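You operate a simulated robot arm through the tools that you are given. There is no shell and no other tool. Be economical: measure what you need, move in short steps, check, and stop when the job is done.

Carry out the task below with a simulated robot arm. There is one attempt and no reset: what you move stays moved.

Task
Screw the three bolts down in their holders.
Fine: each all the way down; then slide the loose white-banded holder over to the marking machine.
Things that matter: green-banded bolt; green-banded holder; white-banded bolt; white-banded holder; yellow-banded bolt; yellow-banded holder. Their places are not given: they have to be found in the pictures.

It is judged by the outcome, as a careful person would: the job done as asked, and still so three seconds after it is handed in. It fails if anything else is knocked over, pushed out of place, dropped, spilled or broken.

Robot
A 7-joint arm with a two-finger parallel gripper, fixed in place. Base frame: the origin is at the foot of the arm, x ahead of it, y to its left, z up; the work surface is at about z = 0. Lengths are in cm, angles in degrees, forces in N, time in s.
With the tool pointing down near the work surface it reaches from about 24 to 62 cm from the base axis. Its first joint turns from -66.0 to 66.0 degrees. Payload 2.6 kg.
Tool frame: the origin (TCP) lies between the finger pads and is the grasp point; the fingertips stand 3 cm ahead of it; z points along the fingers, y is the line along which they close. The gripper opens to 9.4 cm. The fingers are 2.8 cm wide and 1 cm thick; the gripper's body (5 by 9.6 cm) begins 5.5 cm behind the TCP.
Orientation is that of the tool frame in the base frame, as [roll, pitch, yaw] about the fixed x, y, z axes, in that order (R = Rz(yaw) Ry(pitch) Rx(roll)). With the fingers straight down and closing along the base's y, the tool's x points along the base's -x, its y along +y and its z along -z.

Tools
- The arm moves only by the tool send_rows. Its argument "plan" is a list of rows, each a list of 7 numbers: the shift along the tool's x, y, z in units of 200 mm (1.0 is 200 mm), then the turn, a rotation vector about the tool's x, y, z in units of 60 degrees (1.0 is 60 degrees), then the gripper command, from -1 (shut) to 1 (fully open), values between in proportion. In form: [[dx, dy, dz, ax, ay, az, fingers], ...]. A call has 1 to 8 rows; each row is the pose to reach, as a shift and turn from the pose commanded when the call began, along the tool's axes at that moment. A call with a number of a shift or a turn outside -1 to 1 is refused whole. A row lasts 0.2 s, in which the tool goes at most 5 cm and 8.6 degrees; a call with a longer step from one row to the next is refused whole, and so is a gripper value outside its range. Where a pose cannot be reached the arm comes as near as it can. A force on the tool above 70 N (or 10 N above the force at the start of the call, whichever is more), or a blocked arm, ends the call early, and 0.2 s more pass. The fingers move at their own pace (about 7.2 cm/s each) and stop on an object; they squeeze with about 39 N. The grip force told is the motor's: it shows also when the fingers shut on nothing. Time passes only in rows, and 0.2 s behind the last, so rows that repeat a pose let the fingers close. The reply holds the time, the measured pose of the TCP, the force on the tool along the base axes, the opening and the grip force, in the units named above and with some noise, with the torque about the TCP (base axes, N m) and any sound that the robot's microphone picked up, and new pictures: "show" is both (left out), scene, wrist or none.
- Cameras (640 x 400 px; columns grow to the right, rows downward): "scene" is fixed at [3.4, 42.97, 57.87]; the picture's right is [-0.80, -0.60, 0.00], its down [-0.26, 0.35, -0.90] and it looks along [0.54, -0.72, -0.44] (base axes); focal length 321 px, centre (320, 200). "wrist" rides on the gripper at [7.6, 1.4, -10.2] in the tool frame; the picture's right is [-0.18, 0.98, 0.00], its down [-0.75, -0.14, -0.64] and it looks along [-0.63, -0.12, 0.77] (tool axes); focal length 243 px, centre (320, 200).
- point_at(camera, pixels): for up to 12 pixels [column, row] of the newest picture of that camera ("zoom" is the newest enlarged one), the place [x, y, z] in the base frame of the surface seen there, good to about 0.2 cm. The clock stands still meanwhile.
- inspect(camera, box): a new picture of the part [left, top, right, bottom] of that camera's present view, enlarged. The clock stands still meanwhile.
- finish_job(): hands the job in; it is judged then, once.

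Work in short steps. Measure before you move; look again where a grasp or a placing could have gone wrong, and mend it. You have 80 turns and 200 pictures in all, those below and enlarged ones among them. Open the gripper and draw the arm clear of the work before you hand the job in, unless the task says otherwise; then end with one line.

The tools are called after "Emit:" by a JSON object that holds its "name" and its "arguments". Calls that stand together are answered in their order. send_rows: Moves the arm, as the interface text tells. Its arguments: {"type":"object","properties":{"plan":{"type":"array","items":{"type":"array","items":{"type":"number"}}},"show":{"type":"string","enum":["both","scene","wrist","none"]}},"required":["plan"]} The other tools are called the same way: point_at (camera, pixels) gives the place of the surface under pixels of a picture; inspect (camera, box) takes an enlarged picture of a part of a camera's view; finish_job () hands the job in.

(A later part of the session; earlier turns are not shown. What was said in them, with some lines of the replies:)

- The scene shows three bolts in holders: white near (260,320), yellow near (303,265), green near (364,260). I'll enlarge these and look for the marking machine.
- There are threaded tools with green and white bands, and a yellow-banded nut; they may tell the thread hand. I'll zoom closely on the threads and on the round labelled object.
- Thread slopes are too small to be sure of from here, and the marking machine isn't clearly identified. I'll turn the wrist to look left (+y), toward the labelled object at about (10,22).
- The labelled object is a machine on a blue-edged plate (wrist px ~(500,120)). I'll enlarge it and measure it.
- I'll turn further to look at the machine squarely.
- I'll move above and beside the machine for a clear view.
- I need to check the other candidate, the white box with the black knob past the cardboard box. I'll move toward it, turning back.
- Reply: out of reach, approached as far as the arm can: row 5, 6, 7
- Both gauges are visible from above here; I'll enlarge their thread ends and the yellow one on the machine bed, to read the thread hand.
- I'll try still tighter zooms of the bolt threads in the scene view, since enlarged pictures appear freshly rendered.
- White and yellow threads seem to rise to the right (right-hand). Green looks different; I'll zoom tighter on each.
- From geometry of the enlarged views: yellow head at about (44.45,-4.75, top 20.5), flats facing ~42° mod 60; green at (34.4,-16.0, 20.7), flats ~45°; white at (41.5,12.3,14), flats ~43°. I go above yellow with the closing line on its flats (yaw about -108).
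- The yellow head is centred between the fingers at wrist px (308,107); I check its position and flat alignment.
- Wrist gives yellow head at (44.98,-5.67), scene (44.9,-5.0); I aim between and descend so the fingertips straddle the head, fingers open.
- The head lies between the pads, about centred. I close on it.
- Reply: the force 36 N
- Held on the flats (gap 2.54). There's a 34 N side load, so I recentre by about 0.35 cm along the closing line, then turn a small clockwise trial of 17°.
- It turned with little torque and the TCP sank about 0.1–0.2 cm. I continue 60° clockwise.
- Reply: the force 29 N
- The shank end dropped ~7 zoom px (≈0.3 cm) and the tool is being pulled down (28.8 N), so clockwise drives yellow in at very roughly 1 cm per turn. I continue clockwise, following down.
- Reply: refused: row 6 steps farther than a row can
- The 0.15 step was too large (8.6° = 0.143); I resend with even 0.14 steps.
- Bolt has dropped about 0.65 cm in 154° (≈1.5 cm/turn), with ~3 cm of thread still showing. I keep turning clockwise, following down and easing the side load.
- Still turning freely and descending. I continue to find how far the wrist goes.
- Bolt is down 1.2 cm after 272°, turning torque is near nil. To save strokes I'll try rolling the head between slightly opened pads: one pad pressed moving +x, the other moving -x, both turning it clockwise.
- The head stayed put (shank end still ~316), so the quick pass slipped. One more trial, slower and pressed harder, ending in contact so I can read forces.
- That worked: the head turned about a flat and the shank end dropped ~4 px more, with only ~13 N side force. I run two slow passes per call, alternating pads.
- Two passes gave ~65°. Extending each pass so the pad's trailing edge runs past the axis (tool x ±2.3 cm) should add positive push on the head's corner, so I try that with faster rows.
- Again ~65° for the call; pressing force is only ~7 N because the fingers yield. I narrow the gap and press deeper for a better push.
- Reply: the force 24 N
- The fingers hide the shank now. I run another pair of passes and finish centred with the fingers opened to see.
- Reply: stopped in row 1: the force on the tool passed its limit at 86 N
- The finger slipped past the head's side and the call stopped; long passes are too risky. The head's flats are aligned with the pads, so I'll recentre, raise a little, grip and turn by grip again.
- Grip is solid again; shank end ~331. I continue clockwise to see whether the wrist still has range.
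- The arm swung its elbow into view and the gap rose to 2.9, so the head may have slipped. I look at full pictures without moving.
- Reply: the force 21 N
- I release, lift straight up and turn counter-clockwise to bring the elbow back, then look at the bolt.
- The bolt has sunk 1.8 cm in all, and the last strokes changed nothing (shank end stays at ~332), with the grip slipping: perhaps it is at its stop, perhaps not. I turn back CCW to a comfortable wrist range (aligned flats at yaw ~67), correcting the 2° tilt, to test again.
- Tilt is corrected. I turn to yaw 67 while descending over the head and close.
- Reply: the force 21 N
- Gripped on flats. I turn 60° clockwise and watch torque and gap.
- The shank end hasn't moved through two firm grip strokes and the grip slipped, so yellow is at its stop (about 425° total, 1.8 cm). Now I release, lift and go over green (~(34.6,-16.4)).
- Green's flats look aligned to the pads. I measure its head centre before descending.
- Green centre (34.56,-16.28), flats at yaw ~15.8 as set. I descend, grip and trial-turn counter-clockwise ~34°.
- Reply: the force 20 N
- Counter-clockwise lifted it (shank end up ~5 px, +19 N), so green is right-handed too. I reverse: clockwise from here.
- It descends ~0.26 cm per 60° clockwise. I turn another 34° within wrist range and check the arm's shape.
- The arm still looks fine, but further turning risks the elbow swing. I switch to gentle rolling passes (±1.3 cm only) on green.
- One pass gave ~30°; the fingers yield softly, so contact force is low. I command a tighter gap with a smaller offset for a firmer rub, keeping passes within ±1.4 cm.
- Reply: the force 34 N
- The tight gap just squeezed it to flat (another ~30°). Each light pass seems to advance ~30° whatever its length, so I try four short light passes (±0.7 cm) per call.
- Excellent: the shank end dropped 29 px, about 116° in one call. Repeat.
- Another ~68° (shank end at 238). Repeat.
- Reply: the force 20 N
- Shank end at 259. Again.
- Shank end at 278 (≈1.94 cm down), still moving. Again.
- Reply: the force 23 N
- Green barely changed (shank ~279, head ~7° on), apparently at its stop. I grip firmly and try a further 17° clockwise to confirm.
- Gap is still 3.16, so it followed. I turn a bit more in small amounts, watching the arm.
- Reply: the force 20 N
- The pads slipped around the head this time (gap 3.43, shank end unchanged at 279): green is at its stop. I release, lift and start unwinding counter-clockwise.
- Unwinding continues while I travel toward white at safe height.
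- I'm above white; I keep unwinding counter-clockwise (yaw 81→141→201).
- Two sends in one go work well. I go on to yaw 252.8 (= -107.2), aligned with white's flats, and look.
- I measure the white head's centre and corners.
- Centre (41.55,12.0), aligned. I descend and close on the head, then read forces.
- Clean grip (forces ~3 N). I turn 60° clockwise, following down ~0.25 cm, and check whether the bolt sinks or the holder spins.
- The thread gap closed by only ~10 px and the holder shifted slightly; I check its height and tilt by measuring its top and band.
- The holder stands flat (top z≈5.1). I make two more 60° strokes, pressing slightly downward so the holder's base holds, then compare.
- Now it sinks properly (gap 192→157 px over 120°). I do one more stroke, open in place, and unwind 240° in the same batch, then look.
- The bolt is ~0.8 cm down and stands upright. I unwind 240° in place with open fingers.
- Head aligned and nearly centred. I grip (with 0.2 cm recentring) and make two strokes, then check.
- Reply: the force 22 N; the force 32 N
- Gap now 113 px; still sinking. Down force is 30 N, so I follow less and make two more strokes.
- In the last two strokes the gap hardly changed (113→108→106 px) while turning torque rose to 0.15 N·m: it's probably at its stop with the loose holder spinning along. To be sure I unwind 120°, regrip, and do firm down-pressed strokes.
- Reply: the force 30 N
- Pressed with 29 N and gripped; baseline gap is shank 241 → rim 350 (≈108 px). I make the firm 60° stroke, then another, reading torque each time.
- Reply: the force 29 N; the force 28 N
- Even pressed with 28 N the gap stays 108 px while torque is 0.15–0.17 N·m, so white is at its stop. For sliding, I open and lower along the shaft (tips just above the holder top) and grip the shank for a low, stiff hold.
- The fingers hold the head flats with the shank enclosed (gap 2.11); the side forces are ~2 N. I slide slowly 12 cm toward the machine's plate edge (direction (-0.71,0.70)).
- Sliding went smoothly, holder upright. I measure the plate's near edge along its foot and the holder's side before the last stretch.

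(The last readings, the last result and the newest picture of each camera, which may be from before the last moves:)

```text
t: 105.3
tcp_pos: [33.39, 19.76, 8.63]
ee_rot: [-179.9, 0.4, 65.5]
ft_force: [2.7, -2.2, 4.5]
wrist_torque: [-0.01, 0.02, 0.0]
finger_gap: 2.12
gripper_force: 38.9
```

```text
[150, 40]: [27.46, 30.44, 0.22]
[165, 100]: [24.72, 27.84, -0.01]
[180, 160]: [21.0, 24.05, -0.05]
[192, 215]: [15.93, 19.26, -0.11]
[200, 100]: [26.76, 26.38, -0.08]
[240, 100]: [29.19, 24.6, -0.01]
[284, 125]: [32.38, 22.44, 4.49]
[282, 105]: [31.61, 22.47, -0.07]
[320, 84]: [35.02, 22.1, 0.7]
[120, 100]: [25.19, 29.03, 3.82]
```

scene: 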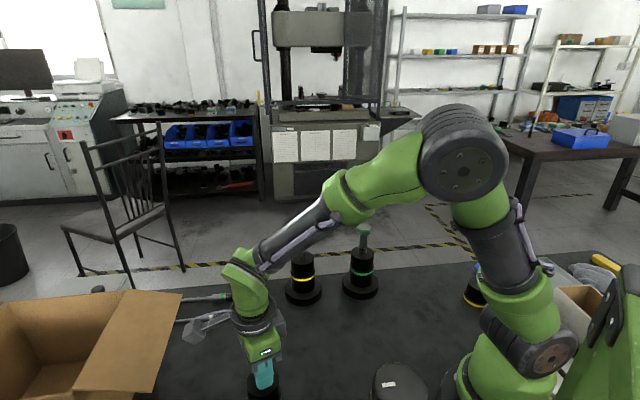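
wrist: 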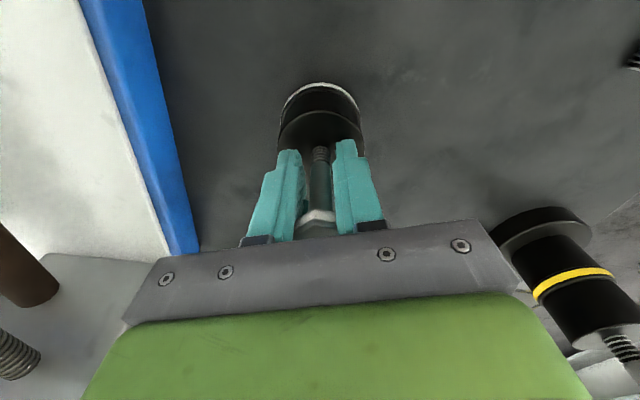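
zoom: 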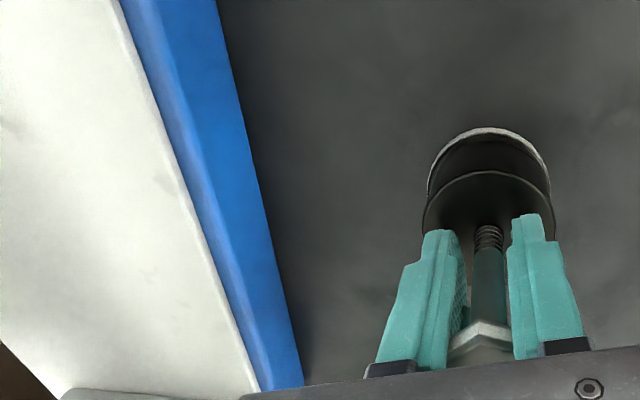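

Plate foot line passes (24.7,27.8) at 44°; the holder's centre is 11.9 cm from it with ~2.95 cm radius. I slide a further 8.1 cm to leave about 0.8 cm.

Emit:
{"name": "send_rows", "arguments": {"plan": [[0.012, -0.031, 0, 0, 0, 0, -1], [0.037, -0.094, 0, 0, 0, 0, -1], [0.062, -0.157, 0, 0, 0, 0, -1], [0.087, -0.22, 0, 0, 0, 0, -1], [0.111, -0.283, 0, 0, 0, 0, -1], [0.136, -0.346, 0, 0, 0, 0, -1], [0.148, -0.377, 0, 0, 0, 0, -1], [0.148, -0.377, 0, 0, 0, 0, -1]], "show": "both"}}

Emit:
{"name": "inspect", "arguments": {"camera": "wrist", "box": [180, 40, 420, 260]}}

```text
t: 107.1
tcp_pos: [27.96, 25.56, 8.71]
ee_rot: [179.9, 0.3, 65.4]
ft_force: [7.7, -5.7, 28.0]
wrist_torque: [-0.17, 0.27, 0.0]
finger_gap: 2.16
gripper_force: 38.6
```

scene: 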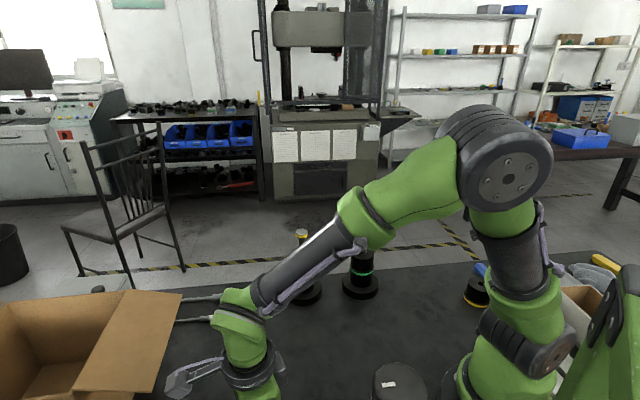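
wrist: 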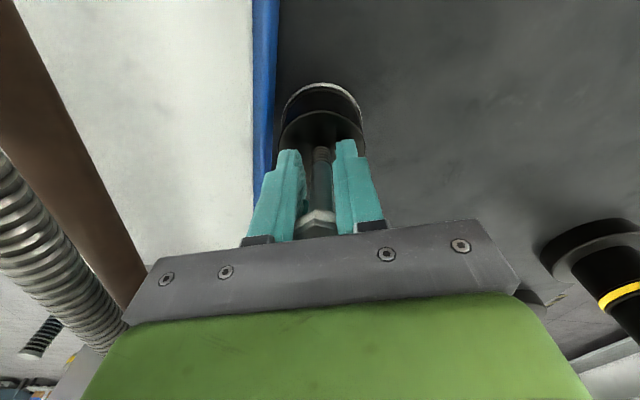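

```text
1.82 times, centred on (300, 150) of wrist
```

zoom: 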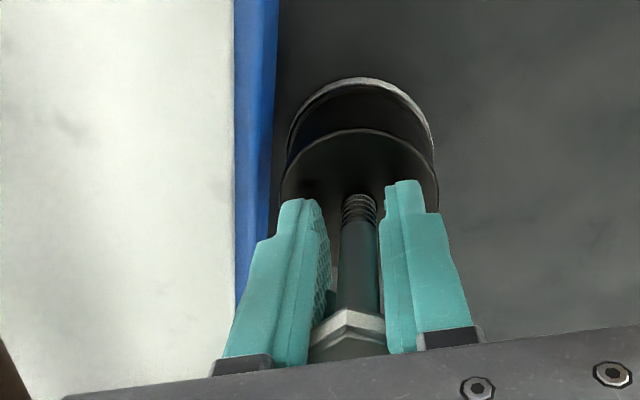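

The holder stands beside the plate with a small gap, upright. I ease the downward load, open, and lift straight up.

Emit:
{"name": "send_rows", "arguments": {"plan": [[0, 0, -0.008, 0, 0, 0, -1], [0, 0, -0.008, 0, 0, 0, -0.3], [0, 0, -0.008, 0, 0, 0, -0.1], [0, 0, -0.008, 0, 0, 0, -0.1], [0, 0, -0.15, 0, 0, 0, -0.1], [0, 0, -0.35, 0, 0, 0, -0.1], [0, 0, -0.55, 0, 0, 0, -0.1], [0, 0, -0.75, 0, 0, 0, -0.1]], "show": "both"}}

Emit:
{"name": "inspect", "arguments": {"camera": "wrist", "box": [220, 0, 420, 150]}}

```text
t: 108.9
tcp_pos: [27.88, 25.63, 23.64]
ee_rot: [-180.0, 0.5, 65.4]
ft_force: [-0.2, 0.7, -0.2]
wrist_torque: [-0.02, 0.05, 0.01]
finger_gap: 4.23
gripper_force: 0.2
```

scene: 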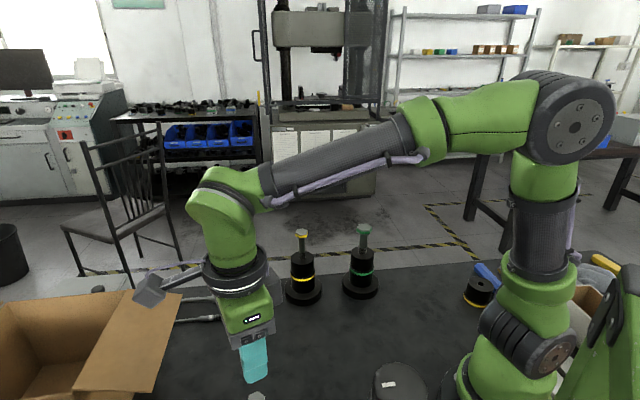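
wrist: 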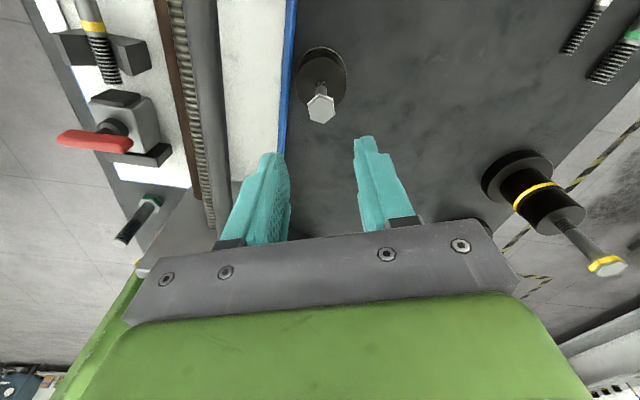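

```text
2.67 times, centred on (320, 75) of wrist
```

zoom: 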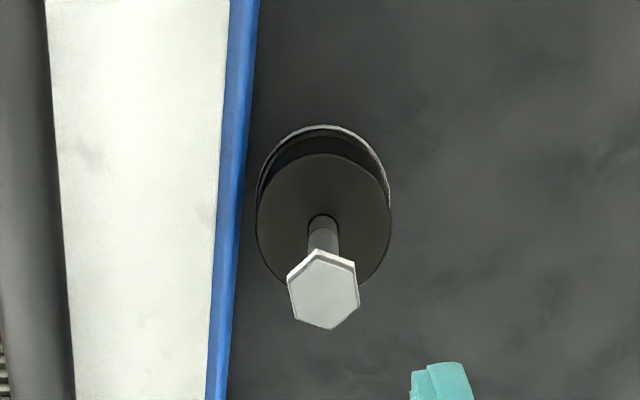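

The white holder stands upright beside the machine plate, bolt down. I draw the arm up and away and take a last look.

Emit:
{"name": "send_rows", "arguments": {"plan": [[0, 0, -0.2, 0, 0, 0, 0], [0, 0, -0.4, 0, 0, 0, 0], [0, 0.15, -0.55, 0, 0, 0, 0], [0, 0.35, -0.6, 0, 0, 0, 0], [0, 0.55, -0.6, 0, 0, 0, 0], [0, 0.6, -0.6, 0, 0, 0, 0]], "show": "both"}}

Emit:
{"name": "inspect", "arguments": {"camera": "scene", "box": [230, 200, 400, 400]}}

```text
t: 110.3
tcp_pos: [38.82, 20.62, 35.76]
ee_rot: [-179.9, 0.4, 65.5]
ft_force: [0.0, -0.7, -0.3]
wrist_torque: [0.02, 0.03, -0.02]
finger_gap: 4.7
gripper_force: 0.0
```

scene: 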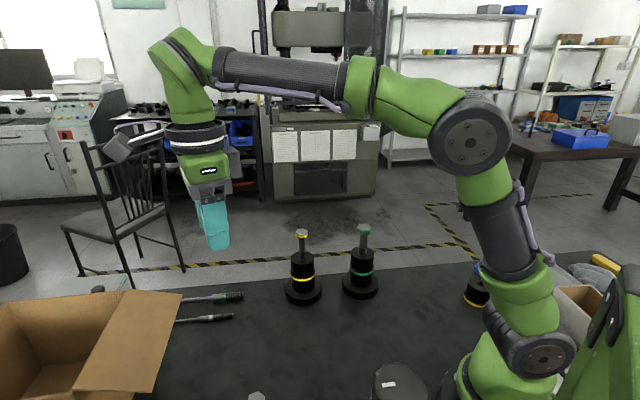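
wrist: 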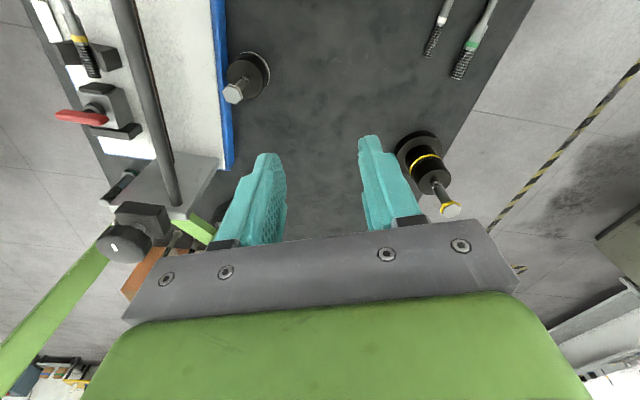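

```text
2.00 times, centred on (315, 300) of scene
```

zoom: 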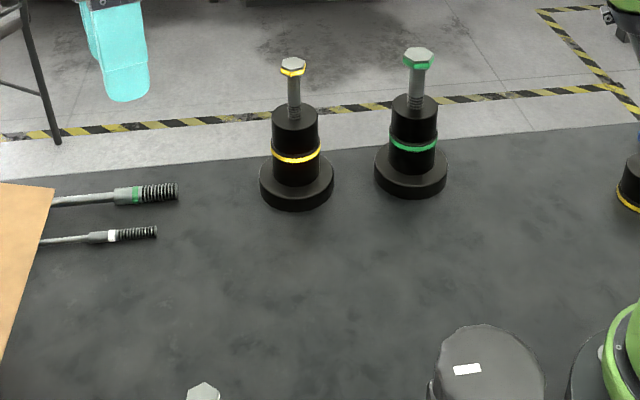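

All three bolts are down, nothing else has moved, and the white holder stands by the machine with the gripper open and clear. I hand the job in.

Emit:
{"name": "finish_job", "arguments": {}}

```text
The job is handed in.
```

I screwed all three bolts down to their stops and slid the white-banded holder up beside the marking machine's base plate, leaving roughly 0.8 cm between them. A few turns of thread still show on each bolt, but none would go further with a firm grip. The machine wasn't labelled, so I took it to be the blue-edged bench machine. Nothing else looked moved in the last pictures, and the gripper is open and clear.
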